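You operate a simulated robot arm through the tools that you are given. There is no shell and no other tool. Be economical: measure what you need, move in short steps, check, and stop when the job is done.

You are at the controls of a simulated two-armed robot. One attempt, no reset.

## Task
Put the white card on the corner bench away on the end bench. Fetch the bottle labelled "rust oil" from the corner bench and stand it on top of the grey spool. Put the blue pad on the corner bench away on the top of the number three machine. Take the nut on the corner bench and put it away on the top of the number one machine. Stack the grease tub marked "GREASE 0" from the corner bench on top of the grease tub labelled "GREASE 2". Put the grey cup on the corner bench away on the wall side of the parts bench. Take the brown hex bolt and leave it on the middle bench. Take the long black bolt and leave it on top of the grey steel cylinder on the top of the grey bench. Fetch the white beaker and set it in the large white bin. Put the pink tag block on the top of the number three machine. Fetch the orange tag block and set it on top of the white filter on the top of the number three machine. Turn the number one grip knob to 1. Do these in any order. Set down upright: bottle, white beaker.

The check looks at the end state, three seconds after you hand in, the way a careful person would. Anything else that was tipped, shoved, dropped, spilled or broken makes it a failure.

## Robot
Two 7-joint arms with two-finger parallel grippers on one trunk, on a base that drives. Base frame: it is fixed to the floor where the robot stands at the start and does not move with it; the origin is under the middle of the robot, x ahead of it, y to its left, z up; the surface under the hand at the start is at about z = 0.85. Readings come in m, degrees, newtons and seconds.
The left shoulder is at the start at [-0.042, -0.031, 1.225], the right one opposite. With the tool pointing down near the work surface each hand reaches from about 0.1 to 0.56 m from the robot's upright axis, wherever it stands, measured 20 degrees to its own side. Places, roughly: blue pad (8x6x3 cm) [0.6, -0.2, 0.9]; brown hex bolt (4x3x5 cm) [1, -1.9, 0.9]; end bench [-6.7, 2, 0.8]; grease tub [1, -0.25, 1]; green bottle, grey bottle [0.25, 0, 1]; grey cup (8x8x7 cm) [1.2, -0.2, 0.9]; grey spool (10x10x8 cm) [0.8, -0.2, 0.9]; large white bin (24x21x8 cm) [-5.7, -0.6, 0.8]; long black bolt (2x2x6 cm) [-7.4, -3.4, 1]; middle bench [-1, 0.2, 0.8]; number one grip knob [-2.7, -5.3, 0.8]; nut (3x3x2 cm) [1, -0.3, 0.9]; orange tag block [-3.75, -8.5, 1]; pink tag block [-4.5, -8, 0.5]; steel cylinder [-9.5, -1.75, 1]; top of the number one machine [-2.9, -5.7, 1]; top of the number three machine [-3.9, -8.6, 1]; wall side of the parts bench (23x94 cm) [-6.26, -0.78, 0.76]; white beaker (8x8x9 cm) [-8.9, 0.3, 0.9]; white card [0.5, 0, 0.75]; white filter (6x6x13 cm) [-3.7, -8.6, 1]. Payload 1.57 kg a hand.
The TCP of each hand is the grasp point between the finger pads, 0.03 m short of the fingertips. In the tool frame z runs along the fingers and y along their closing line. The gripper opens to 0.08 m. The fingers are 0.017 m wide and 0.012 m thick; the gripper's body (0.04 by 0.082 m) begins 0.08 m behind the TCP.
Orientation is that of the tool frame in the base frame, as a unit quaternion [x, y, z, w]. With the fingers straight down and closing along the base's y, the tool's x points along the base's -x, its y along +y and its z along -z.

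## Interface
- The arms move only by the tool servo_tool. It takes "left_motion", "right_motion" or both (then of equal length, played together; a hand with none holds still); each is a list of rows, each a list of 7 numbers: the shift along the tool's x, y, z in units of 40 mm (1.0 is 40 mm), then the turn, a rotation vector about the tool's x, y, z in units of 4 degrees (1.0 is 4 degrees), then the gripper command, from -1 (shut) to 1 (fully open), values between in proportion. In form: [[x, y, z, wx, wy, wz, hand], ...]. A call has 1 to 8 rows; each row shifts and turns the commanded pose from where the row before left it, along the tool's axes as they then stand. A call with a number of a shift or a turn outside -1 to 1 is refused whole. Rows are played at 5 a second. More than 0.05 m and 8.6 degrees between two rows, or a gripper value outside its range, and nothing of the call is played. A pose out of reach is approached as far as the arm can. The call stops where the force on the tool passes 40 N (or 10 N more than at its start, if that is more) or the arm is blocked; 0.2 s more then pass. The fingers move at their own pace (about 0.045 m/s each) and stop on an object; they squeeze with about 43 N. The grip force told is the motor's: it shows also when the fingers shut on nothing. Time passes only in rows, and 0.2 s behind the last, so rows that do not move let the fingers close. It gives the time, the measured TCP pose, the force on the tool (base axes), the opening and the grip force at its end, in the units of the frame above (readings bear some noise), with the torque about the TCP (base axes, N m) and any sound that the robot's microphone picked up.
- Cameras (640 x 400 px; columns grow to the right, rows downward): "scene" is now at [0.0216, -0.1517, 1.3159]; the picture's right is [-0.10, -0.99, -0.03], its down [-0.79, 0.10, -0.60] and it looks along [0.60, -0.04, -0.80] (base axes); focal length 214 px, centre (320, 200). "left" rides on the left gripper at [0.072, 0.006, -0.122] in its tool frame; the picture's right is [-0.09, 1.00, 0.00], its down [-0.84, -0.08, -0.54] and it looks along [-0.54, -0.05, 0.84] (tool axes); focal length 238 px, centre (320, 200). "right" rides on the right gripper at [0.072, -0.007, -0.122] in its tool frame; the picture's right is [0.09, 1.00, 0.00], its down [-0.84, 0.08, -0.54] and it looks along [-0.54, 0.05, 0.84] (tool axes); focal length 238 px, centre (320, 200). There is no depth. A picture from a camera that has moved, and an enlarged one, comes with that camera's place and axes in the base frame and with its lens. The place of the scene camera against the robot may be out by one fixed shift of up to 0.012 m in any direction.
- grab_frame(camera): a new picture of that camera. No time passes.
- slide_trunk(by): slides the trunk up (or, below 0, down) by that many m; the arms and the scene camera ride with it, the base frame stays. It gives what a move gives, with no picture.
- base_move(legs): drives the robot by 1 to 6 legs, each [ahead, left, turn to the left] in m, m and degrees, along the robot's own axes; the way and the turn of a leg run together, so that a leg with both is an arc; at most 1.5 m and 180 degrees a leg. The arms and the cameras ride along, it lands a little off, and it stops where it bumps. It gives what a move gives.
- turn_head(pan, tilt): turns the head with the scene camera to pan (to the left, within 80 degrees either way) and tilt (down, from -29 to 69), counted from straight ahead of the robot. It gives what a move gives.
- inspect(camera, box): a new picture of the part [left, top, right, bottom] of that camera's present view, enlarged. No time passes.
- hand_in(): hands the job in; it is judged then, once.

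Go step by step. Nothing tells you exact positions but the pictures and the camera data: compare them with the known pose of the tool, close in by small moves and look again before you grip or let go. The budget is 556 turns and 370 pictures, counting those below and the enlarged ones. Unless the task says otherwise, let go and move clear before handing in.

The tools are called after "Call:" as name(argument=value, ...) on one line, values as JSON. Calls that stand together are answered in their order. servo_tool: Moves the arms, as the interface text tells. Its arguments: {"type":"object","properties":{"left_motion":{"type":"array"},"right_motion":{"type":"array"}},"required":[]} The other tools are called the same way: slide_trunk (by) slides the trunk up or down; base_move (legs) drives the base; turn_head (pan, tilt) turns the head that bears the scene camera; grab_frame (camera) takes a picture; inspect (camera, box) takes an enlarged picture of a part of a camera's view; hand_in () hands the job in.

At the start:

```text
t: 0.0
left_position: [0.3189, -0.0231, 1.004]
left_orientation: [0.008, 1.0, 0.008, 0.001]
left_contact_force: [0.4, 0.0, 0.1]
left_torque: [0.01, 0.01, -0.01]
left_opening: 0.0798
left_finger_force: 0.1
right_position: [0.3401, -0.3715, 1.245]
right_orientation: [0.001, 1.0, 0.015, 0.012]
right_contact_force: [-0.5, 0.6, -0.2]
right_torque: [-0.01, -0.03, -0.01]
right_opening: 0.08
right_finger_force: 0.2
trunk travel left (down, up): [-0.275, 0.295]
robot x, y, heading: [-0.0365, -0.1148, -0.4]
head pan, tilt: [-5.7, 54.1]
```

scene: 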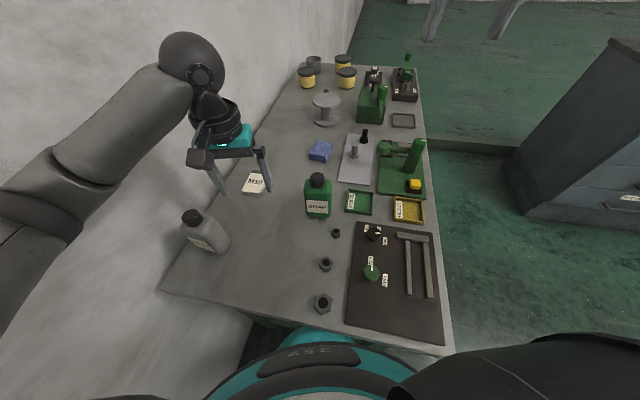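
right: 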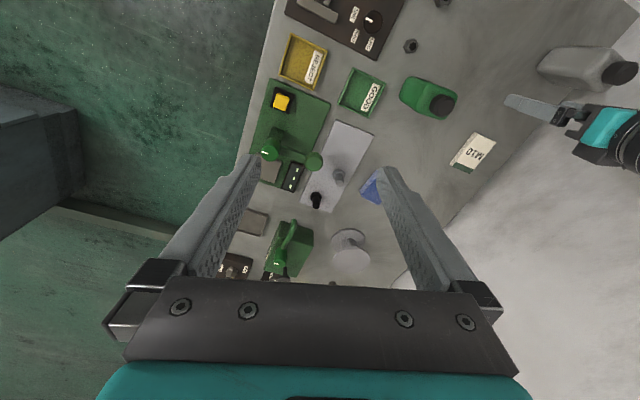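
left: 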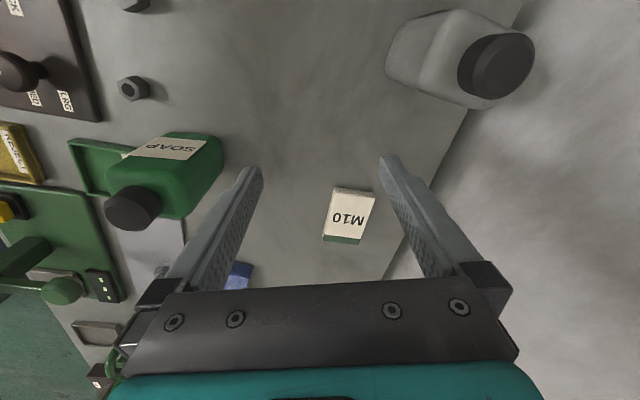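

I see the corner bench with the card, bottles, pad, nuts, spool and tubs ahead. First I take a closer look at the near and far parts.

Call:
inspect(camera="scene", box=[270, 40, 450, 150])

Call:
inspect(camera="scene", box=[160, 140, 460, 340])

```text
3.56 times, centred on (360, 95) of scene
camera zoom: at [0.0216, -0.1517, 1.3159], right [-0.1, -0.99, -0.03], down [-0.79, 0.1, -0.6], along [0.6, -0.04, -0.8], focal length 763 px, centre (178, 573)
```

zoom: 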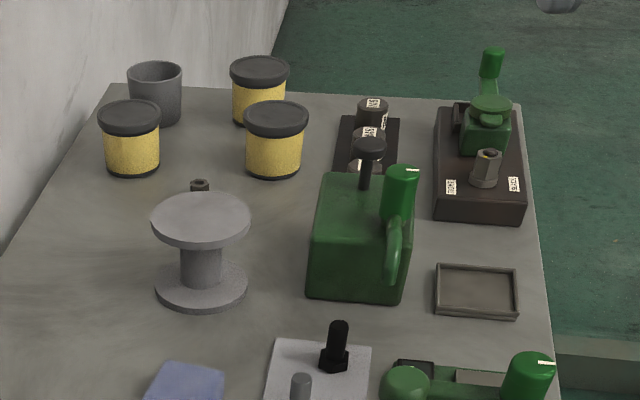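

```text
2.00 times, centred on (310, 240) of scene
camera zoom: at [0.0216, -0.1517, 1.3159], right [-0.1, -0.99, -0.03], down [-0.79, 0.1, -0.6], along [0.6, -0.04, -0.8], focal length 429 px, centre (340, 120)
```

zoom: 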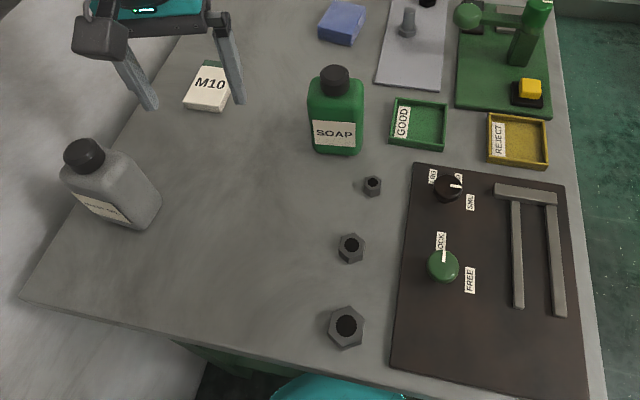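

The nut that is to go is the one half hidden behind the spool. I check the bottle label and the card closely.

Call:
inspect(camera="scene", box=[165, 195, 245, 265])

Call:
inspect(camera="left", box=[300, 0, 560, 260])

```text
5.71 times, centred on (205, 230) of scene
camera zoom: at [0.0216, -0.1517, 1.3159], right [-0.1, -0.99, -0.03], down [-0.79, 0.1, -0.6], along [0.6, -0.04, -0.8], focal length 1226 px, centre (977, 29)
```

zoom: 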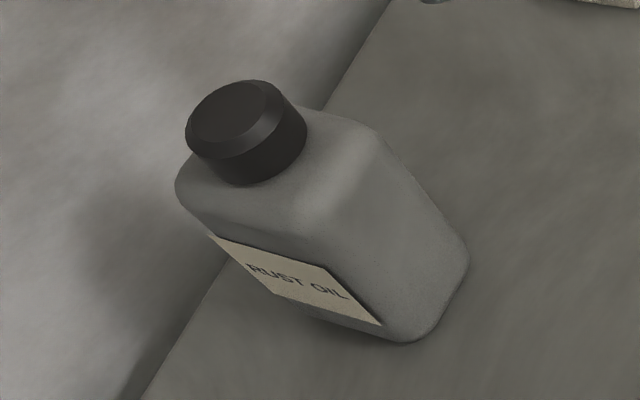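

```text
1.54 times, centred on (430, 130) of left
camera zoom: at [0.2474, -0.0171, 1.1272], right [0.11, 0.99, 0.02], down [0.83, -0.1, 0.54], along [0.54, -0.04, -0.84], focal length 367 px, centre (151, 308)
```

zoom: 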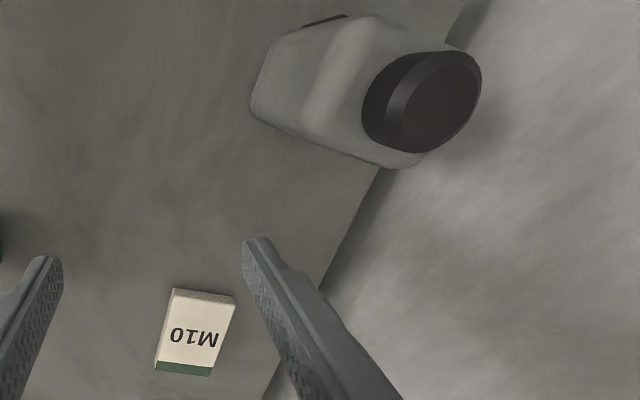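

The rust-oil bottle stands at about (0.268, 0.082), top 0.98, its sides square with the bench. I raise the left hand and turn it so that the fingers close along the bench.

Call:
servo_tool(left_motion=[[0, 0, -1, 0, 0, -1, 1], [0, 0, -1, 0, 0, -1, 1], [0, 0, -1, 0, 0, -1, 1], [0, 0, 0, 0, 0, -1, 1], [0, 0, 0, 0, 0, -1, 1], [0, 0, 0, 0, 0, -1, 1], [0, 0, 0, 0, 0, -1, 1], [0, 0, 0, 0, 0, -1, 1]])

Call:
servo_tool(left_motion=[[0, 0, 0, 0, 0, -1, 1], [0, 0, 0, 0, 0, -1, 1], [0, 0, 0, 0, 0, -1, 1], [0, 0, 0, 0, 0, -1, 1], [0, 0, 0, 0, 0, -1, 1], [0, 0, 0, 0, 0, -1, 1], [0, 0, 0, 0, 0, -1, 1], [0, 0, 0, 0, 0, -1, 1]])

Call:
servo_tool(left_motion=[[0, 0, 0, 0, 0, -1, 1], [0, 0, 0, 0, 0, -1, 1]])

Call:
grab_frame(camera="left")

Call:
grab_frame(camera="scene")

```text
t: 0.6
left_position: [0.2713, -0.0334, 0.989]
left_orientation: [-0.035, 0.992, 0.006, -0.121]
left_contact_force: [-0.2, 0.6, -0.5]
left_torque: [0.0, -0.03, 0.0]
left_opening: 0.0801
left_finger_force: 0.1
right_position: [0.3428, -0.3682, 1.2469]
right_orientation: [-0.001, 1.0, 0.011, 0.01]
right_contact_force: [-0.2, 0.1, -0.7]
right_torque: [-0.02, -0.02, 0.0]
right_opening: 0.0802
right_finger_force: 0.1
trunk travel left (down, up): [-0.275, 0.295]
robot x, y, heading: [-0.0414, -0.1187, -0.1]
head pan, tilt: [-5.7, 54.1]
stopped in row 2 (left hand): the arm was blocked; the commanded pose is now the measured one
```

```text
t: 2.6
left_position: [0.2718, -0.0339, 0.9879]
left_orientation: [-0.307, 0.944, 0.037, -0.113]
left_contact_force: [-0.7, -0.2, 0.5]
left_torque: [-0.01, 0.01, 0.02]
left_opening: 0.0801
left_finger_force: 0.1
right_position: [0.3426, -0.3675, 1.2448]
right_orientation: [-0.001, 1.0, 0.011, 0.009]
right_contact_force: [-0.5, 0.6, 0.3]
right_torque: [0.0, 0.02, -0.01]
right_opening: 0.0801
right_finger_force: 0.1
trunk travel left (down, up): [-0.275, 0.295]
robot x, y, heading: [-0.0423, -0.1203, -0.1]
head pan, tilt: [-5.7, 54.1]
stopped in row 8 (left hand): the arm was blocked; the commanded pose is now the measured one
```

```text
t: 3.4
left_position: [0.2723, -0.0362, 0.9861]
left_orientation: [-0.371, 0.921, 0.044, -0.112]
left_contact_force: [0.3, 0.2, -0.5]
left_torque: [-0.03, 0.01, 0.0]
left_opening: 0.0798
left_finger_force: 0.1
right_position: [0.3433, -0.3674, 1.2445]
right_orientation: [0.0, 1.0, 0.011, 0.009]
right_contact_force: [0.2, -0.8, 0.2]
right_torque: [-0.02, 0.0, 0.02]
right_opening: 0.0798
right_finger_force: 0.0
trunk travel left (down, up): [-0.275, 0.295]
robot x, y, heading: [-0.041, -0.1155, 0.1]
head pan, tilt: [-5.7, 54.1]
stopped in row 2 (left hand): the arm was blocked; the commanded pose is now the measured one
```

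```text
362 pictures are left
camera left: at [0.2477, -0.0812, 1.1192], right [-0.61, 0.78, 0.15], down [0.77, 0.53, 0.37], along [0.21, 0.34, -0.92], focal length 238 px, centre (320, 200)
```

left: 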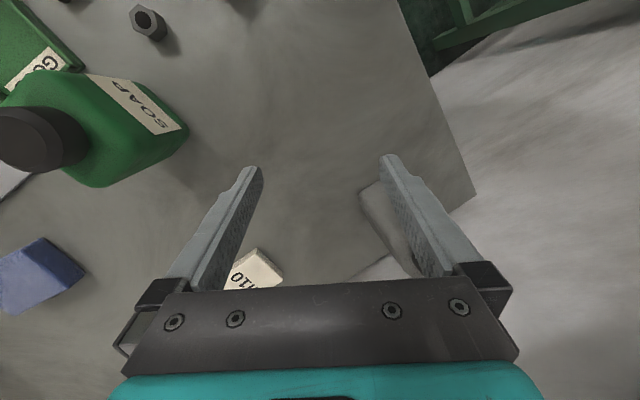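

```text
361 pictures are left
camera scene: at [0.0258, -0.1485, 1.3159], right [-0.1, -0.99, -0.02], down [-0.8, 0.09, -0.6], along [0.6, -0.04, -0.8], focal length 214 px, centre (320, 200)
```

scene: 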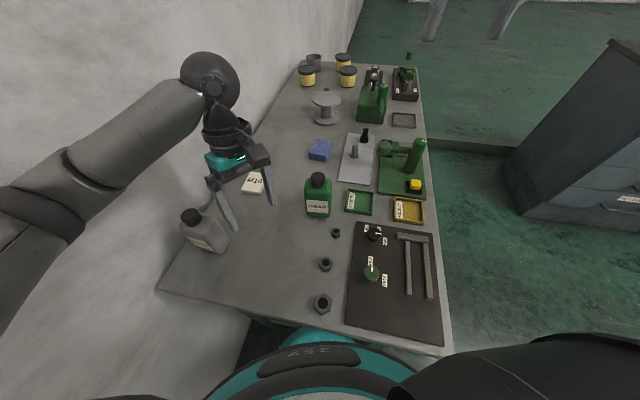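

The left arm is blocked, likely its elbow at the wall. I lift the trunk so the hands clear everything, then shift the base away from the wall.

Call:
slide_trunk(by=0.15)

Call:
base_move(legs=[[0, -0.12, 0]])

Call:
grab_frame(camera="scene")

```text
t: 5.1
left_position: [0.2772, -0.0438, 1.1274]
left_orientation: [-0.361, 0.923, 0.044, -0.127]
left_contact_force: [0.3, 0.1, 0.1]
left_torque: [0.0, 0.01, -0.03]
left_opening: 0.0802
left_finger_force: 0.0
right_position: [0.3576, -0.3665, 1.3896]
right_orientation: [0.0, 1.0, 0.01, 0.003]
right_contact_force: [0.3, -0.1, 0.7]
right_torque: [0.0, -0.01, -0.06]
right_opening: 0.0798
right_finger_force: 0.0
trunk travel left (down, up): [-0.425, 0.145]
robot x, y, heading: [-0.0381, -0.1175, -0.2]
head pan, tilt: [-5.7, 54.1]
```

```text
t: 6.0
left_position: [0.2815, -0.0449, 1.1316]
left_orientation: [-0.363, 0.923, 0.039, -0.122]
left_contact_force: [-0.6, -0.6, -0.8]
left_torque: [0.01, -0.03, 0.04]
left_opening: 0.08
left_finger_force: 0.0
right_position: [0.3593, -0.3667, 1.3932]
right_orientation: [-0.001, 1.0, 0.004, 0.003]
right_contact_force: [-0.1, 0.1, -0.5]
right_torque: [0.01, 0.04, 0.03]
right_opening: 0.0799
right_finger_force: 0.1
trunk travel left (down, up): [-0.425, 0.145]
robot x, y, heading: [-0.0403, -0.1325, 0.2]
head pan, tilt: [-5.7, 54.1]
stopped in leg 1: the robot was blocked; the commanded pose is now the measured one
```

```text
360 pictures are left
camera scene: at [0.0417, -0.1475, 1.4656], right [-0.1, -1.0, -0.01], down [-0.8, 0.08, -0.59], along [0.59, -0.05, -0.81], focal length 214 px, centre (320, 200)
```

scene: 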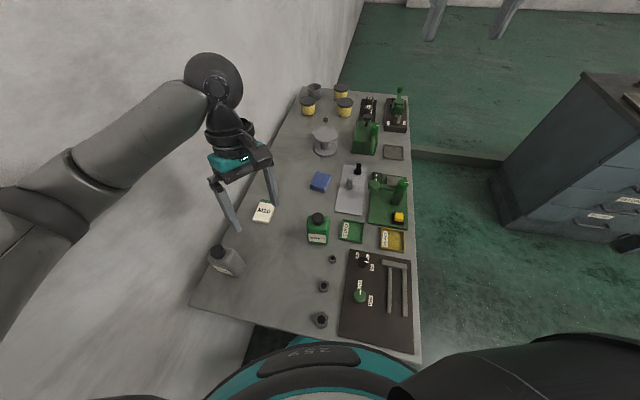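

The slanted near edge of the bench blocks a sideways move, so I back off first.

Call:
base_move(legs=[[-0.2, 0, 0]])

Call:
turn_head(pan=-70, tilt=25)

Call:
grab_frame(camera="scene")

Call:
turn_head(pan=70, tilt=25)

Call:
grab_frame(camera="scene")

```text
t: 6.6
left_position: [0.2795, -0.0451, 1.1307]
left_orientation: [-0.361, 0.924, 0.037, -0.121]
left_contact_force: [1.2, -0.3, 0.0]
left_torque: [-0.02, -0.06, 0.0]
left_opening: 0.0801
left_finger_force: 0.0
right_position: [0.3584, -0.3651, 1.3926]
right_orientation: [0.0, 1.0, 0.004, 0.003]
right_contact_force: [0.3, -0.1, -0.7]
right_torque: [0.0, 0.0, -0.02]
right_opening: 0.0802
right_finger_force: 0.1
trunk travel left (down, up): [-0.425, 0.145]
robot x, y, heading: [-0.0406, -0.1332, 0.0]
head pan, tilt: [-5.7, 54.1]
stopped in leg 1: the robot was blocked; the commanded pose is now the measured one
```

```text
t: 8.0
left_position: [0.2813, -0.0448, 1.131]
left_orientation: [-0.363, 0.923, 0.038, -0.122]
left_contact_force: [-0.6, -0.5, 0.1]
left_torque: [-0.01, -0.03, -0.02]
left_opening: 0.0799
left_finger_force: 0.0
right_position: [0.3581, -0.3666, 1.3911]
right_orientation: [0.0, 1.0, 0.003, 0.002]
right_contact_force: [0.2, -0.4, 0.2]
right_torque: [0.01, 0.03, 0.02]
right_opening: 0.0804
right_finger_force: 0.1
trunk travel left (down, up): [-0.425, 0.145]
robot x, y, heading: [-0.0409, -0.1347, -0.0]
head pan, tilt: [-70.0, 25.0]
```

```text
359 pictures are left
camera scene: at [0.0001, -0.2265, 1.5073], right [-0.94, -0.34, 0.0], down [-0.14, 0.4, -0.9], along [0.31, -0.85, -0.43], focal length 214 px, centre (320, 200)
```

scene: 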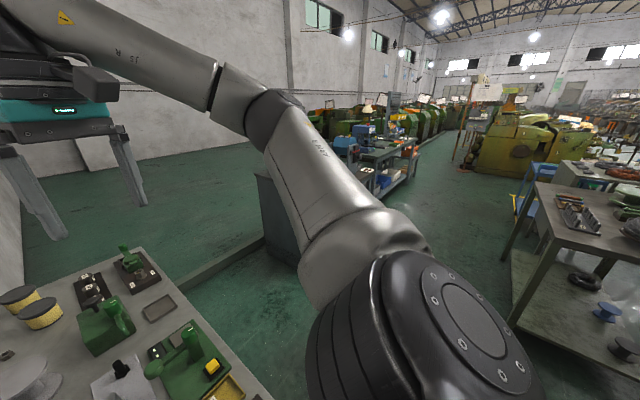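

```text
t: 10.2
left_position: [0.2797, -0.0448, 1.1319]
left_orientation: [-0.362, 0.923, 0.037, -0.123]
left_contact_force: [-0.3, 0.8, 0.9]
left_torque: [0.0, 0.0, -0.02]
left_opening: 0.08
left_finger_force: 0.1
right_position: [0.3584, -0.3678, 1.392]
right_orientation: [0.0, 1.0, 0.004, 0.002]
right_contact_force: [-0.5, -0.3, -0.4]
right_torque: [0.01, 0.02, -0.03]
right_opening: 0.0799
right_finger_force: 0.1
trunk travel left (down, up): [-0.425, 0.145]
robot x, y, heading: [-0.0438, -0.1317, 0.4]
head pan, tilt: [70.0, 25.0]
```

```text
358 pictures are left
camera scene: at [-0.0002, -0.0533, 1.5085], right [0.94, -0.34, 0.0], down [-0.14, -0.39, -0.91], along [0.31, 0.85, -0.42], focal length 214 px, centre (320, 200)
```

scene: 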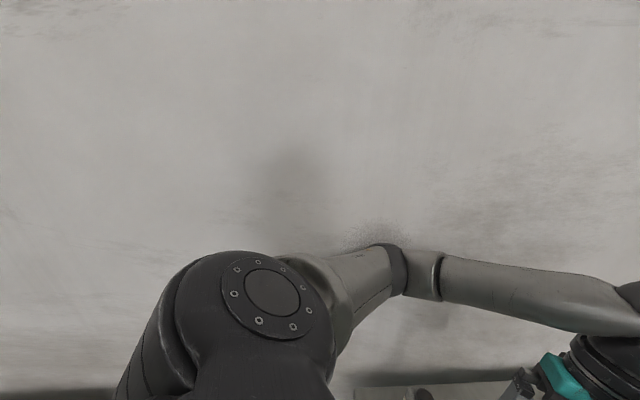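

The left elbow rests on the wall. I try a diagonal leg parallel to the near bench edge, away from the wall.

Call:
base_move(legs=[[-0.08, -0.2, 0]])

```text
t: 11.4
left_position: [0.272, -0.0419, 1.1305]
left_orientation: [-0.364, 0.922, 0.036, -0.124]
left_contact_force: [0.4, -0.5, 0.1]
left_torque: [-0.02, 0.02, 0.0]
left_opening: 0.08
left_finger_force: 0.0
right_position: [0.3522, -0.3624, 1.3929]
right_orientation: [-0.003, 1.0, 0.001, 0.002]
right_contact_force: [0.6, 0.1, -0.3]
right_torque: [-0.01, -0.02, 0.02]
right_opening: 0.0799
right_finger_force: 0.0
trunk travel left (down, up): [-0.425, 0.145]
robot x, y, heading: [-0.0505, -0.1406, 0.3]
head pan, tilt: [70.0, 25.0]
stopped in leg 1: the robot was blocked; the commanded pose is now the measured one
```

Each try frees only a centimetre. I stretch the left hand forward and right to draw the elbow off the wall.

Call:
servo_tool(left_motion=[[-0.2, -1, 0, 0, 0, 0, 1], [-0.2, -1, 0, 0, 0, 0, 1], [-0.2, -1, 0, 0, 0, 0, 1]])

Call:
base_move(legs=[[-0.08, -0.2, 0]])

Call:
grab_frame(camera="scene")

```text
t: 12.2
left_position: [0.3732, -0.1137, 1.1046]
left_orientation: [-0.365, 0.922, 0.036, -0.124]
left_contact_force: [-0.1, -0.3, -0.4]
left_torque: [0.03, 0.0, -0.04]
left_opening: 0.08
left_finger_force: 0.0
right_position: [0.3546, -0.3628, 1.3936]
right_orientation: [-0.003, 1.0, 0.002, 0.001]
right_contact_force: [-0.3, -0.4, -0.9]
right_torque: [-0.02, 0.01, 0.0]
right_opening: 0.0799
right_finger_force: 0.1
trunk travel left (down, up): [-0.425, 0.145]
robot x, y, heading: [-0.0503, -0.1381, 0.4]
head pan, tilt: [70.0, 25.0]
```

```text
t: 12.9
left_position: [0.3701, -0.1127, 1.1034]
left_orientation: [-0.366, 0.921, 0.037, -0.125]
left_contact_force: [-0.2, -0.2, 0.4]
left_torque: [0.04, 0.01, 0.01]
left_opening: 0.0797
left_finger_force: 0.0
right_position: [0.3524, -0.3614, 1.3926]
right_orientation: [-0.003, 1.0, 0.001, 0.002]
right_contact_force: [-0.1, 0.0, 0.1]
right_torque: [-0.02, 0.0, 0.0]
right_opening: 0.0799
right_finger_force: 0.1
trunk travel left (down, up): [-0.425, 0.145]
robot x, y, heading: [-0.0511, -0.143, 0.5]
head pan, tilt: [70.0, 25.0]
stopped in leg 1: the robot was blocked; the commanded pose is now the measured one
```

```text
357 pictures are left
camera scene: at [-0.0084, -0.0495, 1.5079], right [0.94, -0.33, 0.0], down [-0.14, -0.4, -0.91], along [0.3, 0.85, -0.42], focal length 214 px, centre (320, 200)
```

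scene: 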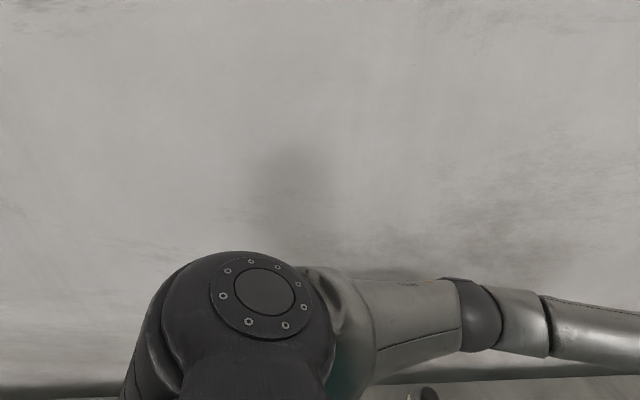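

Call:
base_move(legs=[[-0.15, 0, 0]])

Call:
turn_head(pan=0, tilt=69)

Call:
grab_frame(camera="scene")

```text
t: 14.3
left_position: [0.2214, -0.1139, 1.1052]
left_orientation: [-0.366, 0.922, 0.036, -0.124]
left_contact_force: [-0.6, -0.2, -0.3]
left_torque: [-0.02, -0.02, -0.02]
left_opening: 0.08
left_finger_force: 0.1
right_position: [0.2039, -0.3633, 1.3936]
right_orientation: [-0.003, 1.0, 0.001, 0.001]
right_contact_force: [-0.2, -0.3, -0.3]
right_torque: [0.01, -0.02, 0.0]
right_opening: 0.0801
right_finger_force: 0.1
trunk travel left (down, up): [-0.425, 0.145]
robot x, y, heading: [-0.1988, -0.1404, 0.4]
head pan, tilt: [70.0, 25.0]
```

```text
t: 15.7
left_position: [0.2233, -0.1138, 1.1042]
left_orientation: [-0.367, 0.921, 0.036, -0.125]
left_contact_force: [0.0, 0.2, 0.0]
left_torque: [0.02, -0.01, 0.0]
left_opening: 0.0801
left_finger_force: 0.0
right_position: [0.2052, -0.3621, 1.3916]
right_orientation: [-0.003, 1.0, 0.001, 0.001]
right_contact_force: [0.6, 0.4, 0.6]
right_torque: [-0.01, -0.01, 0.01]
right_opening: 0.0798
right_finger_force: 0.0
trunk travel left (down, up): [-0.425, 0.145]
robot x, y, heading: [-0.2021, -0.1407, 0.5]
head pan, tilt: [0.0, 68.8]
```

```text
356 pictures are left
camera scene: at [-0.1315, -0.137, 1.4484], right [0.01, -1.0, 0.0], down [-0.93, -0.01, -0.36], along [0.36, 0.0, -0.93], focal length 214 px, centre (320, 200)
```

scene: 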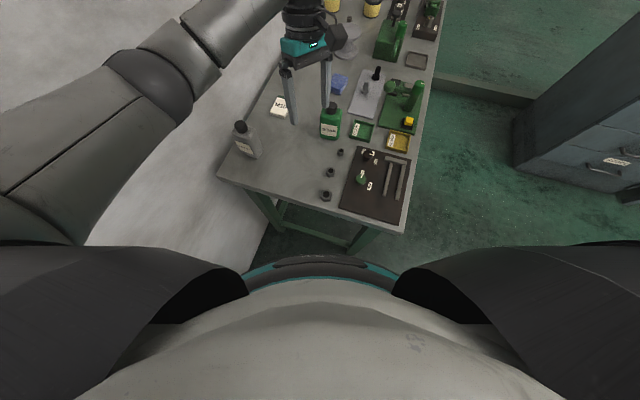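

The base is free now. I shift right and turn to face the wall from the bench's near corner, so that the right hand can take the bottle with both elbows in free space.

Call:
base_move(legs=[[-0.05, -0.15, 0], [0, 0, 56]])

Call:
turn_head(pan=-20, tilt=50)

Call:
grab_frame(camera="scene")

```text
t: 19.7
left_position: [-0.0404, 0.0714, 1.1036]
left_orientation: [0.76, -0.637, 0.028, 0.127]
left_contact_force: [0.4, -0.1, 0.3]
left_torque: [0.0, 0.01, 0.01]
left_opening: 0.0798
left_finger_force: 0.0
right_position: [0.1576, -0.0793, 1.3926]
right_orientation: [-0.478, 0.878, 0.001, 0.0]
right_contact_force: [-0.3, 0.1, 1.5]
right_torque: [0.01, 0.01, 0.0]
right_opening: 0.0801
right_finger_force: 0.0
trunk travel left (down, up): [-0.425, 0.145]
robot x, y, heading: [-0.2495, -0.2955, 57.0]
head pan, tilt: [0.0, 68.8]
```

```text
t: 20.5
left_position: [-0.0394, 0.073, 1.1037]
left_orientation: [0.76, -0.637, 0.028, 0.127]
left_contact_force: [0.2, 0.4, -0.6]
left_torque: [0.0, -0.01, -0.02]
left_opening: 0.08
left_finger_force: 0.1
right_position: [0.1583, -0.0791, 1.393]
right_orientation: [-0.478, 0.878, 0.002, 0.001]
right_contact_force: [-0.4, 0.4, 1.1]
right_torque: [0.02, -0.01, 0.05]
right_opening: 0.0797
right_finger_force: 0.1
trunk travel left (down, up): [-0.425, 0.145]
robot x, y, heading: [-0.2528, -0.2954, 57.3]
head pan, tilt: [-20.0, 50.0]
```

```text
355 pictures are left
camera scene: at [-0.1803, -0.238, 1.4703], right [0.6, -0.8, 0.0], down [-0.61, -0.46, -0.64], along [0.51, 0.39, -0.77], focal length 214 px, centre (320, 200)
```

scene: 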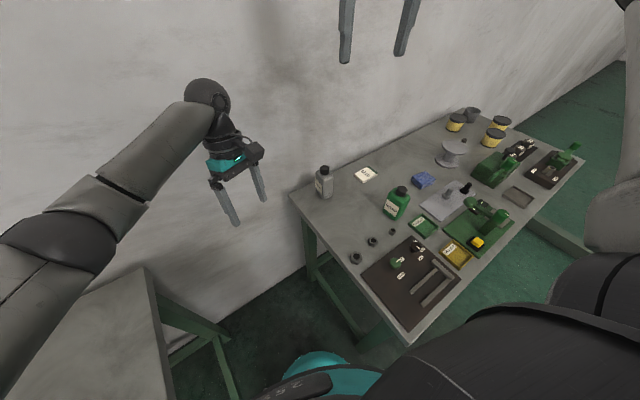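

Good clear view. I pull the left hand back, turn the right hand to square with the bottle, and drive 0.115 m ahead.

Call:
servo_tool(left_motion=[[0.79, 0.62, -0.5, 0, 0, 1, 1], [0.79, 0.62, -0.5, 0, 0, 1, 1], [0.79, 0.62, 0, 0, 0, 1, 1], [0, 0, 0, 0, 0, 1, 1]], right_motion=[[0, 0, 0, 0, 0, -1, 1], [0, 0, 0, 0, 0, -1, 1], [0, 0, 0, 0, 0, -1, 1], [0, 0, 0, 0, 0, -0.75, 1]])

Call:
base_move(legs=[[0.115, -0.035, 0]])

Call:
grab_frame(camera="right")

Call:
grab_frame(camera="scene")

```text
t: 21.5
left_position: [-0.0988, -0.0179, 1.1735]
left_orientation: [-0.663, 0.737, -0.045, -0.122]
left_contact_force: [0.6, -0.6, -0.5]
left_torque: [-0.01, -0.02, 0.0]
left_opening: 0.0799
left_finger_force: 0.1
right_position: [0.1583, -0.0794, 1.3918]
right_orientation: [-0.589, 0.808, 0.001, 0.0]
right_contact_force: [0.7, 0.1, -0.8]
right_torque: [0.01, 0.01, -0.01]
right_opening: 0.0799
right_finger_force: 0.1
trunk travel left (down, up): [-0.425, 0.145]
robot x, y, heading: [-0.2512, -0.2974, 57.1]
head pan, tilt: [-20.0, 50.0]
```

```text
t: 22.7
left_position: [-0.0092, 0.0585, 1.1737]
left_orientation: [-0.664, 0.736, -0.046, -0.122]
left_contact_force: [0.7, 0.1, 0.0]
left_torque: [-0.05, 0.0, -0.03]
left_opening: 0.0802
left_finger_force: 0.1
right_position: [0.2492, -0.0026, 1.392]
right_orientation: [-0.589, 0.808, 0.002, 0.001]
right_contact_force: [0.7, 0.9, -0.2]
right_torque: [-0.07, -0.02, 0.0]
right_opening: 0.08
right_finger_force: 0.0
trunk travel left (down, up): [-0.425, 0.145]
robot x, y, heading: [-0.1603, -0.2208, 57.2]
head pan, tilt: [-20.0, 50.0]
```

```text
354 pictures are left
camera right: at [0.2339, -0.072, 1.5133], right [-0.98, 0.22, 0.0], down [0.18, 0.82, 0.54], along [0.12, 0.53, -0.84], focal length 238 px, centre (320, 200)
```

right: 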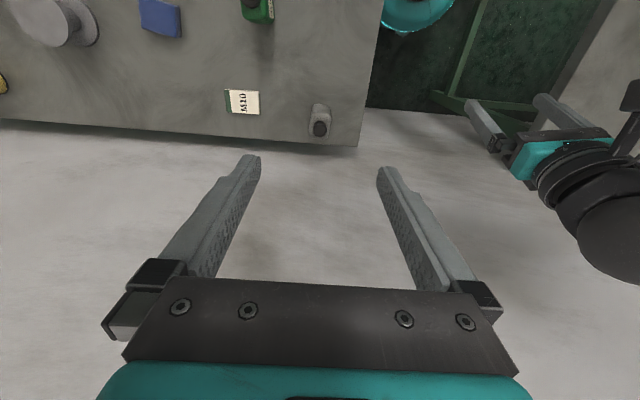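

```text
353 pictures are left
camera scene: at [-0.0888, -0.1611, 1.4703], right [0.6, -0.8, 0.0], down [-0.61, -0.46, -0.64], along [0.51, 0.39, -0.77], focal length 214 px, centre (320, 200)
```

scene: 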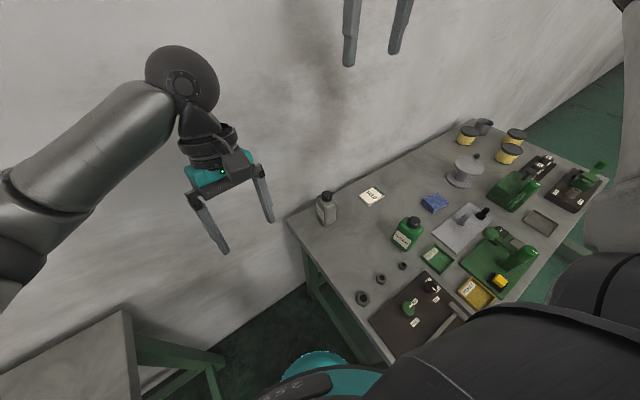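

The bottle cap sits at about (0.271, 0.08) by both views. I lower the trunk, then bring the right hand above the cap.

Call:
slide_trunk(by=-0.15)

Call:
servo_tool(right_motion=[[-0.72, 0.04, 0.8, 0, 0, 0, 1], [-0.72, 0.04, 0.8, 0, 0, 0, 1], [-0.72, 0.04, 0.8, 0, 0, 0, 1], [0, 0.04, 0.8, 0, 0, 0, 1], [0, 0, 0.8, 0, 0, 0, 1], [0, 0, 0.8, 0, 0, 0, 1]])

Call:
grab_frame(camera="right")

Call:
inspect(camera="scene", box=[260, 100, 440, 240])

```text
t: 24.5
left_position: [-0.0094, 0.0578, 1.0245]
left_orientation: [-0.663, 0.737, -0.045, -0.122]
left_contact_force: [-0.1, -0.5, -0.7]
left_torque: [0.01, 0.02, 0.0]
left_opening: 0.08
left_finger_force: 0.0
right_position: [0.2474, -0.0014, 1.2423]
right_orientation: [-0.588, 0.809, 0.002, 0.0]
right_contact_force: [0.5, -0.1, -0.9]
right_torque: [-0.02, -0.01, 0.05]
right_opening: 0.0802
right_finger_force: 0.1
trunk travel left (down, up): [-0.275, 0.295]
robot x, y, heading: [-0.1597, -0.2203, 57.0]
head pan, tilt: [-20.0, 50.0]
```

```text
t: 25.9
left_position: [-0.0098, 0.0566, 1.0238]
left_orientation: [-0.664, 0.737, -0.044, -0.121]
left_contact_force: [0.1, -0.1, -0.6]
left_torque: [0.03, -0.02, 0.02]
left_opening: 0.0801
left_finger_force: 0.0
right_position: [0.267, 0.0812, 1.0516]
right_orientation: [-0.589, 0.808, 0.002, 0.001]
right_contact_force: [-0.9, -0.2, 0.7]
right_torque: [0.0, 0.01, -0.04]
right_opening: 0.08
right_finger_force: 0.0
trunk travel left (down, up): [-0.275, 0.295]
robot x, y, heading: [-0.1586, -0.2203, 57.4]
head pan, tilt: [-20.0, 50.0]
```

```text
352 pictures are left
camera right: at [0.2521, 0.0121, 1.1728], right [-0.98, 0.22, 0.0], down [0.18, 0.82, 0.55], along [0.12, 0.53, -0.84], focal length 238 px, centre (320, 200)
```

right: 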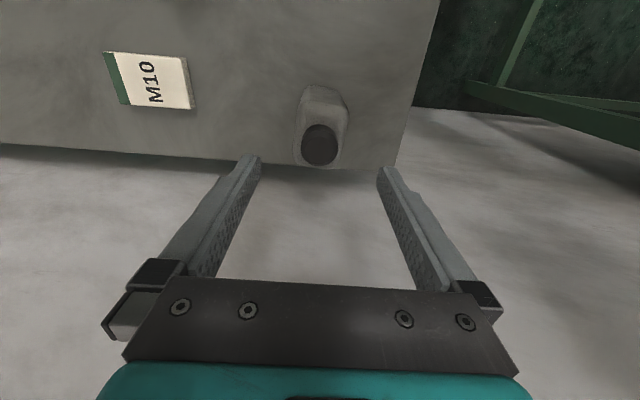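

```text
2.86 times, centred on (350, 170) of scene
camera zoom: at [-0.0895, -0.1619, 1.3203], right [0.6, -0.8, 0.0], down [-0.61, -0.46, -0.64], along [0.51, 0.39, -0.77], focal length 613 px, centre (234, 286)
```

zoom: 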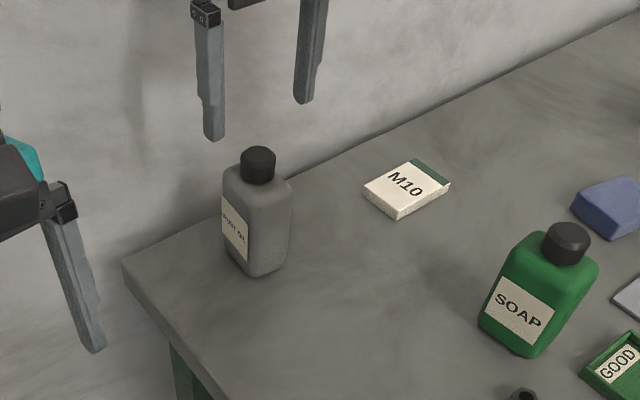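

The hand is centred over the bottle. I go down to grip the body.

Call:
servo_tool(right_motion=[[0, 0, 0.9, 0, 0, 0, 1], [0, 0, 0.9, 0, 0, 0, 1], [0, 0, 0.9, 0, 0, 0, 1], [0, 0, 0.7, 0, 0, 0, 1]])

Call:
inspect(camera="scene", box=[260, 100, 440, 240])

Call:
grab_frame(camera="right")

```text
t: 26.9
left_position: [-0.0096, 0.0578, 1.0246]
left_orientation: [-0.663, 0.737, -0.045, -0.121]
left_contact_force: [0.1, -0.1, -0.3]
left_torque: [0.01, 0.03, 0.0]
left_opening: 0.08
left_finger_force: 0.1
right_position: [0.2701, 0.0813, 0.915]
right_orientation: [-0.588, 0.809, 0.001, 0.001]
right_contact_force: [0.4, -0.3, 0.1]
right_torque: [-0.01, 0.01, -0.01]
right_opening: 0.0802
right_finger_force: 0.1
trunk travel left (down, up): [-0.275, 0.295]
robot x, y, heading: [-0.1636, -0.218, 57.1]
head pan, tilt: [-20.0, 50.0]
```

```text
2.86 times, centred on (350, 170) of scene
camera zoom: at [-0.0897, -0.1619, 1.3203], right [0.6, -0.8, 0.0], down [-0.61, -0.46, -0.64], along [0.51, 0.39, -0.77], focal length 613 px, centre (234, 286)
```

zoom: 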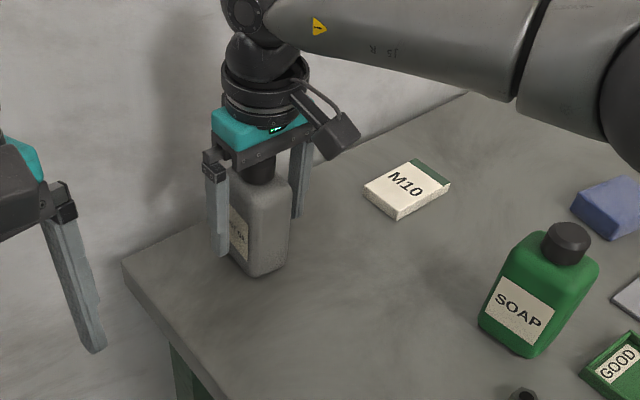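

```text
349 pictures are left
camera right: at [0.2548, 0.0114, 1.036], right [-0.98, 0.22, 0.0], down [0.18, 0.82, 0.54], along [0.12, 0.53, -0.84], focal length 238 px, centre (320, 200)
```

right: 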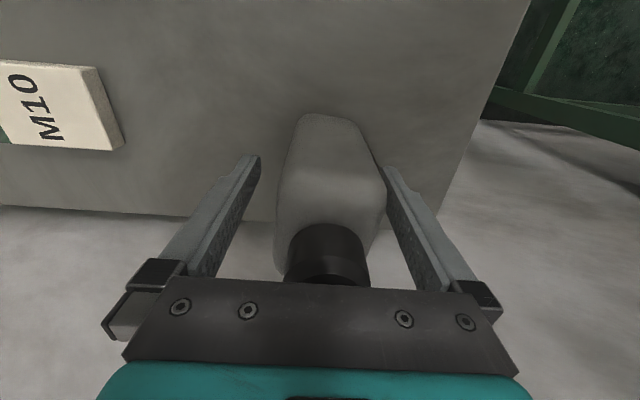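

The bottle lies between the fingers, a few millimetres off. I correct and close.

Call:
servo_tool(right_motion=[[0, 0.1, 0, 0, 0, 0, 0.4], [0, 0, 0, 0, 0, 0, -0.2], [0, 0, 0, 0, 0, 0, -1], [0, 0, 0, 0, 0, 0, -1], [0, 0, 0, 0, 0, 0, -1]])

Call:
servo_tool(right_motion=[[0, 0, -0.5, 0, 0, 0, -1], [0, 0, -1, 0, 0, 0, -1], [0, 0, -1, 0, 0, 0, -1], [0, 0, -1, 0, 0, 0, -1]])

Call:
grab_frame(camera="scene")

```text
t: 28.1
left_position: [-0.0091, 0.057, 1.0224]
left_orientation: [-0.663, 0.737, -0.046, -0.121]
left_contact_force: [0.2, 0.4, 0.2]
left_torque: [-0.01, 0.02, -0.03]
left_opening: 0.0801
left_finger_force: 0.0
right_position: [0.2661, 0.0841, 0.9142]
right_orientation: [-0.588, 0.809, 0.002, 0.001]
right_contact_force: [-0.3, -0.5, 0.8]
right_torque: [-0.02, -0.09, -0.03]
right_opening: 0.0485
right_finger_force: 39.9
trunk travel left (down, up): [-0.275, 0.295]
robot x, y, heading: [-0.1603, -0.2157, 57.3]
head pan, tilt: [-20.0, 50.0]
```

```text
t: 29.1
left_position: [-0.0086, 0.0588, 1.0235]
left_orientation: [-0.664, 0.736, -0.045, -0.121]
left_contact_force: [-0.1, 0.9, 0.6]
left_torque: [-0.02, 0.0, 0.01]
left_opening: 0.0801
left_finger_force: 0.1
right_position: [0.2636, 0.0827, 1.0541]
right_orientation: [-0.588, 0.809, 0.001, 0.001]
right_contact_force: [0.3, -0.6, -2.1]
right_torque: [-0.01, 0.01, 0.01]
right_opening: 0.048
right_finger_force: 43.2
trunk travel left (down, up): [-0.275, 0.295]
robot x, y, heading: [-0.1597, -0.2205, 57.2]
head pan, tilt: [-20.0, 50.0]
```

```text
348 pictures are left
camera scene: at [-0.0898, -0.1619, 1.3204], right [0.6, -0.8, 0.0], down [-0.61, -0.46, -0.64], along [0.51, 0.39, -0.77], focal length 214 px, centre (320, 200)
```

scene: 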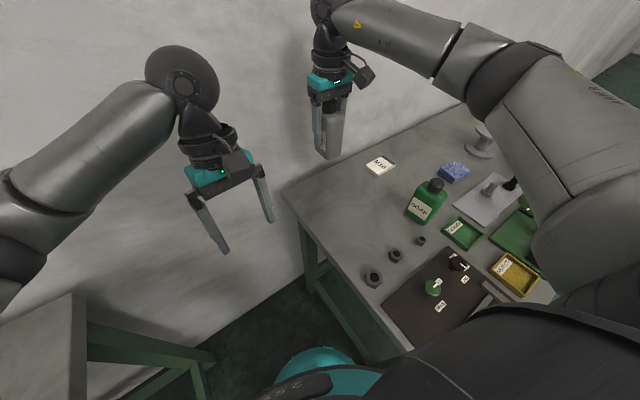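

The bottle is held. I raise the trunk, back out along the bench normal and strafe to the bench's open side opposite the spool.

Call:
slide_trunk(by=0.14)

Call:
base_move(legs=[[-0.25, 0, 15], [0, -0.7, 0]])

Call:
turn_head(pan=-10, tilt=50)

Call:
grab_frame(camera="scene")

```text
t: 30.7
left_position: [-0.0082, 0.0576, 1.1628]
left_orientation: [-0.664, 0.736, -0.045, -0.122]
left_contact_force: [0.3, -0.1, -1.1]
left_torque: [-0.01, 0.03, 0.02]
left_opening: 0.0799
left_finger_force: 0.1
right_position: [0.2636, 0.0833, 1.193]
right_orientation: [-0.589, 0.808, 0.002, 0.001]
right_contact_force: [-0.3, -0.4, -2.1]
right_torque: [-0.02, -0.01, 0.02]
right_opening: 0.0483
right_finger_force: 43.2
trunk travel left (down, up): [-0.415, 0.155]
robot x, y, heading: [-0.1588, -0.2218, 56.9]
head pan, tilt: [-20.0, 50.0]
```

```text
t: 34.1
left_position: [-0.0291, -0.1946, 1.1644]
left_orientation: [0.757, -0.641, 0.06, 0.115]
left_contact_force: [1.1, -0.1, -0.3]
left_torque: [0.01, 0.02, 0.03]
left_opening: 0.0801
left_finger_force: 0.0
right_position: [0.2257, -0.0994, 1.1925]
right_orientation: [-0.692, 0.722, 0.0, 0.0]
right_contact_force: [0.6, 0.3, -3.1]
right_torque: [-0.03, 0.01, -0.03]
right_opening: 0.0481
right_finger_force: 43.4
trunk travel left (down, up): [-0.415, 0.155]
robot x, y, heading: [-0.1004, -0.5013, 72.8]
head pan, tilt: [-20.0, 50.0]
stopped in leg 2: the robot was blocked; the commanded pose is now the measured one
```

```text
t: 34.9
left_position: [-0.03, -0.1952, 1.1634]
left_orientation: [0.757, -0.641, 0.06, 0.115]
left_contact_force: [0.5, 0.2, -0.5]
left_torque: [0.03, 0.01, 0.01]
left_opening: 0.0799
left_finger_force: 0.1
right_position: [0.2254, -0.0996, 1.1942]
right_orientation: [-0.693, 0.721, 0.001, 0.0]
right_contact_force: [-0.2, 0.1, -3.3]
right_torque: [-0.02, 0.01, -0.01]
right_opening: 0.0476
right_finger_force: 43.1
trunk travel left (down, up): [-0.415, 0.155]
robot x, y, heading: [-0.1018, -0.503, 72.8]
head pan, tilt: [-10.0, 50.0]
```

```text
347 pictures are left
camera scene: at [-0.0591, -0.4223, 1.4603], right [0.89, -0.46, 0.0], down [-0.35, -0.68, -0.64], along [0.3, 0.57, -0.77], focal length 214 px, centre (320, 200)
```

scene: 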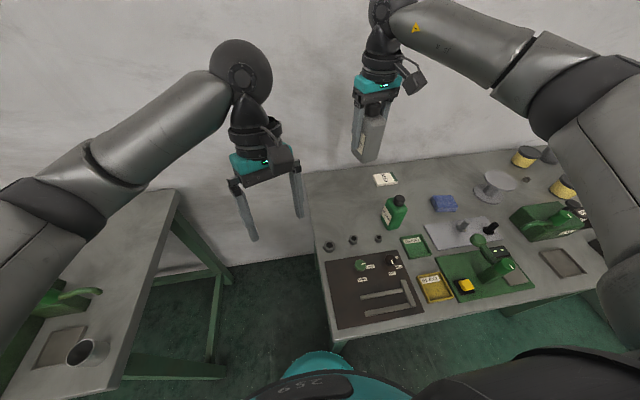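

The base touched the bench corner. I back a little more, then strafe on and close in again.

Call:
base_move(legs=[[-0.1, 0, -0.8], [0, -0.56, 0]])

Call:
turn_head(pan=0, tilt=55)

Call:
grab_frame(camera="scene")

Call:
grab_frame(camera="right")

```text
t: 38.8
left_position: [0.4817, -0.469, 1.1636]
left_orientation: [0.752, -0.646, 0.059, 0.116]
left_contact_force: [-0.9, 0.4, 0.0]
left_torque: [-0.02, 0.01, 0.02]
left_opening: 0.0801
left_finger_force: 0.2
right_position: [0.7391, -0.3764, 1.1928]
right_orientation: [-0.687, 0.727, 0.002, 0.001]
right_contact_force: [-0.6, 0.0, -3.1]
right_torque: [-0.01, 0.04, -0.03]
right_opening: 0.0477
right_finger_force: 43.3
trunk travel left (down, up): [-0.415, 0.155]
robot x, y, heading: [0.4027, -0.7748, 71.9]
head pan, tilt: [-10.0, 50.0]
```

```text
t: 39.5
left_position: [0.481, -0.4683, 1.1641]
left_orientation: [0.752, -0.646, 0.059, 0.115]
left_contact_force: [0.8, -0.7, -0.4]
left_torque: [-0.02, 0.01, 0.0]
left_opening: 0.0802
left_finger_force: 0.0
right_position: [0.7381, -0.3752, 1.1938]
right_orientation: [-0.687, 0.726, 0.002, 0.0]
right_contact_force: [-0.3, -0.5, -2.8]
right_torque: [-0.02, 0.01, -0.01]
right_opening: 0.048
right_finger_force: 43.2
trunk travel left (down, up): [-0.415, 0.155]
robot x, y, heading: [0.4044, -0.7747, 71.6]
head pan, tilt: [0.0, 55.0]
```

```text
346 pictures are left
camera scene: at [0.4348, -0.694, 1.4538], right [0.95, -0.31, 0.0], down [-0.26, -0.78, -0.57], along [0.18, 0.54, -0.82], focal length 214 px, centre (320, 200)
```

scene: 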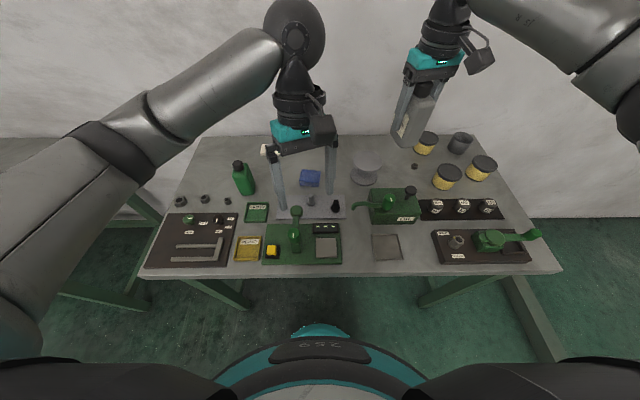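

```text
345 pictures are left
camera right: at [0.7418, -0.4473, 1.3147], right [-1.0, -0.04, 0.0], down [-0.03, 0.84, 0.54], along [-0.02, 0.54, -0.84], focal length 238 px, centre (320, 200)
```

right: 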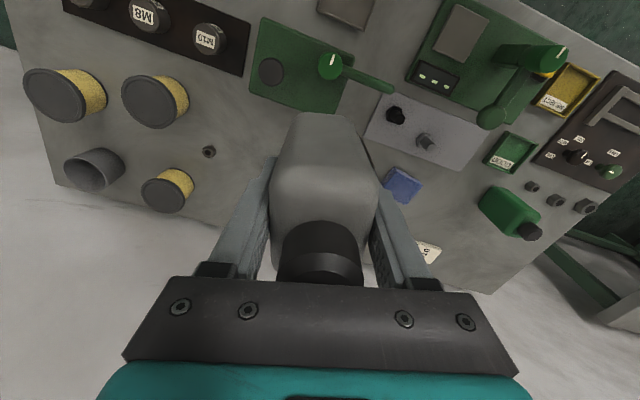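

The spool is at about (0.745, -0.265). I close in by 0.1 m and look from the right hand and scene again.

Call:
base_move(legs=[[0.1, 0.02, 0]])

Call:
inspect(camera="scene", box=[300, 80, 540, 260])

```text
t: 40.7
left_position: [0.4933, -0.3686, 1.1625]
left_orientation: [0.753, -0.645, 0.06, 0.114]
left_contact_force: [-0.2, 0.3, 0.3]
left_torque: [-0.02, 0.02, 0.0]
left_opening: 0.0802
left_finger_force: 0.1
right_position: [0.7499, -0.2765, 1.1945]
right_orientation: [-0.687, 0.726, 0.001, 0.0]
right_contact_force: [-0.8, 0.0, -3.1]
right_torque: [-0.02, -0.01, 0.07]
right_opening: 0.0477
right_finger_force: 42.7
trunk travel left (down, up): [-0.415, 0.155]
robot x, y, heading: [0.4169, -0.6751, 71.8]
head pan, tilt: [0.0, 55.0]
```

```text
2.22 times, centred on (420, 170) of scene
camera zoom: at [0.4465, -0.5949, 1.4538], right [0.95, -0.31, 0.0], down [-0.26, -0.78, -0.57], along [0.18, 0.54, -0.82], focal length 477 px, centre (98, 267)
```

zoom: 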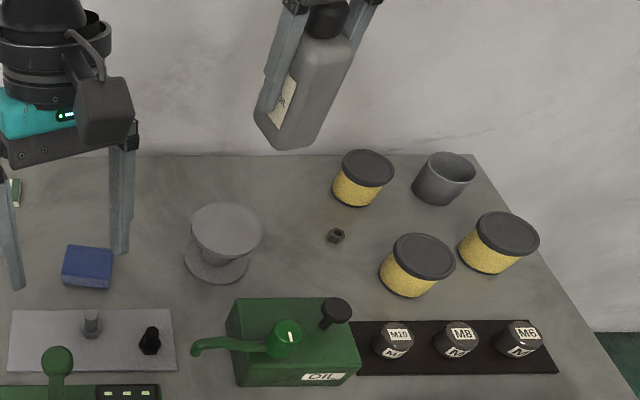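

I shift the hand 10 cm aside so its own camera can fix the spool against the TCP.

Call:
servo_tool(right_motion=[[0, 0.85, 0, 0, 0, 0, -1], [0, 0.85, 0, 0, 0, 0, -1], [0, 0.85, 0, 0, 0, 0, -1]])

Call:
grab_frame(camera="right")

```text
t: 41.5
left_position: [0.4928, -0.3697, 1.1646]
left_orientation: [0.753, -0.646, 0.06, 0.114]
left_contact_force: [-1.7, 0.4, 0.3]
left_torque: [-0.01, -0.02, 0.02]
left_opening: 0.0802
left_finger_force: 0.0
right_position: [0.646, -0.2728, 1.1948]
right_orientation: [-0.687, 0.726, 0.001, 0.0]
right_contact_force: [0.3, -0.2, -3.2]
right_torque: [0.03, 0.0, -0.01]
right_opening: 0.0477
right_finger_force: 42.9
trunk travel left (down, up): [-0.415, 0.155]
robot x, y, heading: [0.4185, -0.6778, 71.8]
head pan, tilt: [0.0, 55.0]
```

```text
343 pictures are left
camera right: at [0.6493, -0.345, 1.3161], right [-1.0, -0.04, 0.0], down [-0.03, 0.84, 0.54], along [-0.02, 0.54, -0.84], focal length 238 px, centre (320, 200)
```

right: 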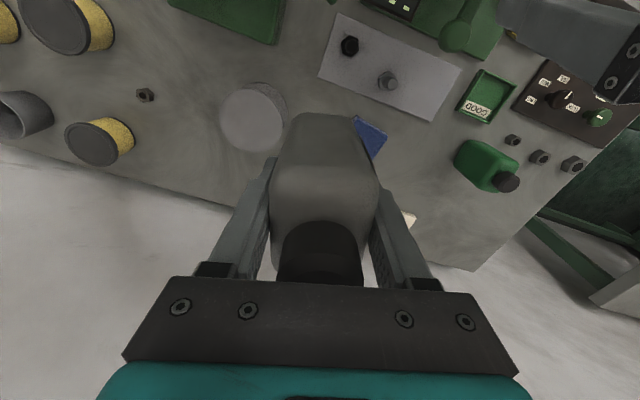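

The hand camera gives the spool centre (0.753, -0.248), matching the scene. I move over it and come down most of the way.

Call:
servo_tool(right_motion=[[-0.26, -0.88, 0, 0, 0, 0, -1], [-0.26, -0.88, 0, 0, 0, 0, -1], [-0.25, -0.87, 0, 0, 0, 0, -1], [0, 0, 1, 0, 0, 0, -1], [0, 0, 1, 0, 0, 0, -1], [0, 0, 1, 0, 0, 0, -1], [0, 0, 1, 0, 0, 0, -1]])

Call:
inspect(camera="scene", box=[300, 80, 480, 215])

```text
t: 43.1
left_position: [0.4928, -0.3691, 1.163]
left_orientation: [0.753, -0.645, 0.06, 0.115]
left_contact_force: [0.9, 0.5, 0.2]
left_torque: [0.0, -0.01, 0.02]
left_opening: 0.0801
left_finger_force: 0.0
right_position: [0.7561, -0.2462, 1.0337]
right_orientation: [-0.687, 0.726, 0.002, 0.0]
right_contact_force: [0.7, -0.6, -3.5]
right_torque: [-0.01, 0.01, 0.0]
right_opening: 0.0476
right_finger_force: 42.4
trunk travel left (down, up): [-0.415, 0.155]
robot x, y, heading: [0.417, -0.6798, 71.5]
head pan, tilt: [0.0, 55.0]
```

```text
2.96 times, centred on (390, 148) of scene
camera zoom: at [0.4464, -0.5956, 1.4538], right [0.95, -0.31, 0.0], down [-0.26, -0.78, -0.57], along [0.18, 0.54, -0.82], focal length 636 px, centre (113, 356)
```

zoom: 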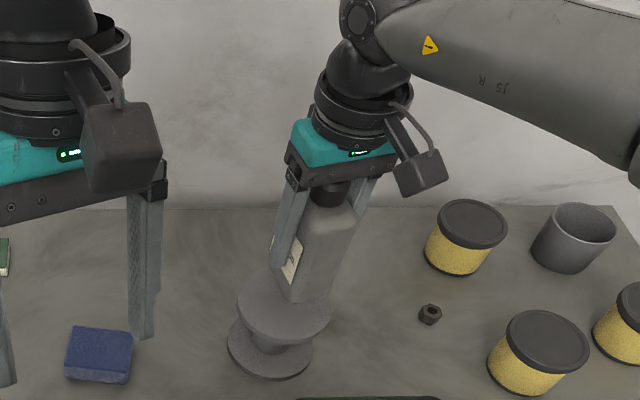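

Call:
servo_tool(right_motion=[[0, 0.05, 0.3, 0, 0, 0, -1], [0, 0, 0.3, 0, 0, 0, -1], [0, 0, 0.2, 0, 0, 0, -1]])

Call:
inspect(camera="scene", box=[340, 120, 430, 215])

```text
t: 43.9
left_position: [0.4931, -0.3699, 1.1634]
left_orientation: [0.752, -0.646, 0.06, 0.115]
left_contact_force: [-0.5, 0.0, 0.1]
left_torque: [-0.03, -0.01, -0.01]
left_opening: 0.0802
left_finger_force: 0.0
right_position: [0.7526, -0.245, 1.0015]
right_orientation: [-0.687, 0.726, 0.001, 0.0]
right_contact_force: [0.2, 0.8, -4.4]
right_torque: [-0.01, 0.01, -0.03]
right_opening: 0.0476
right_finger_force: 43.0
trunk travel left (down, up): [-0.415, 0.155]
robot x, y, heading: [0.4166, -0.6768, 71.8]
head pan, tilt: [0.0, 55.0]
```

```text
4.21 times, centred on (385, 168) of scene
camera zoom: at [0.4463, -0.5959, 1.4538], right [0.95, -0.31, 0.0], down [-0.26, -0.78, -0.57], along [0.18, 0.54, -0.82], focal length 903 px, centre (46, 337)
```

zoom: 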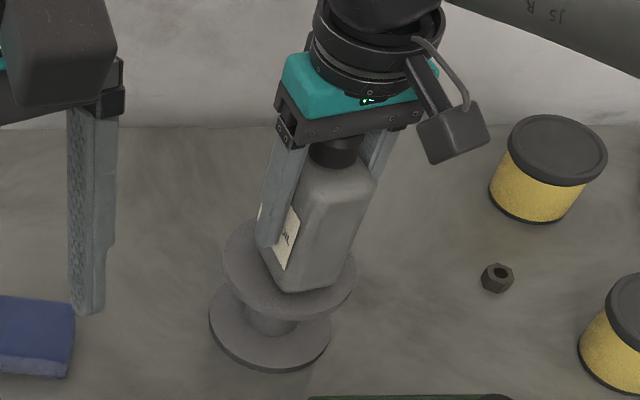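

Call:
servo_tool(right_motion=[[0, 0.18, 0, 0, 0, 0, -1], [0, 0, 0.15, 0, 0, 0, -1], [0, 0, 0.1, 0, 0, 0, -1]])

Call:
inspect(camera="scene", box=[340, 120, 430, 215])

```text
t: 44.7
left_position: [0.492, -0.3706, 1.1641]
left_orientation: [0.752, -0.646, 0.059, 0.114]
left_contact_force: [0.0, -0.5, 0.1]
left_torque: [-0.01, 0.0, 0.01]
left_opening: 0.0802
left_finger_force: 0.0
right_position: [0.7445, -0.247, 0.995]
right_orientation: [-0.687, 0.727, 0.001, 0.002]
right_contact_force: [1.6, -2.7, 15.0]
right_torque: [-0.47, -0.15, 0.02]
right_opening: 0.0479
right_finger_force: 43.3
trunk travel left (down, up): [-0.415, 0.155]
robot x, y, heading: [0.4192, -0.6794, 71.9]
head pan, tilt: [0.0, 55.0]
```

```text
4.21 times, centred on (385, 168) of scene
camera zoom: at [0.4456, -0.5975, 1.4542], right [0.95, -0.31, 0.0], down [-0.26, -0.78, -0.57], along [0.18, 0.55, -0.82], focal length 903 px, centre (46, 337)
```

zoom: 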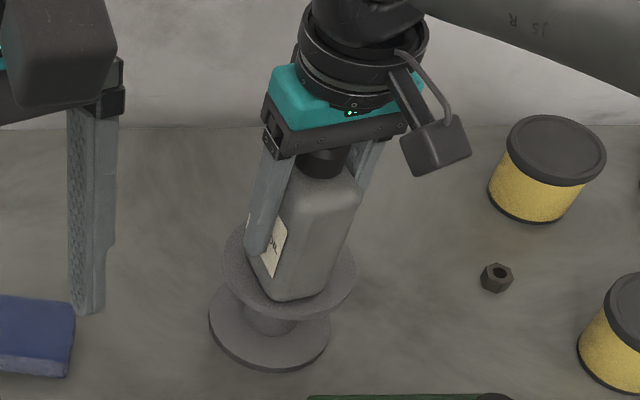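

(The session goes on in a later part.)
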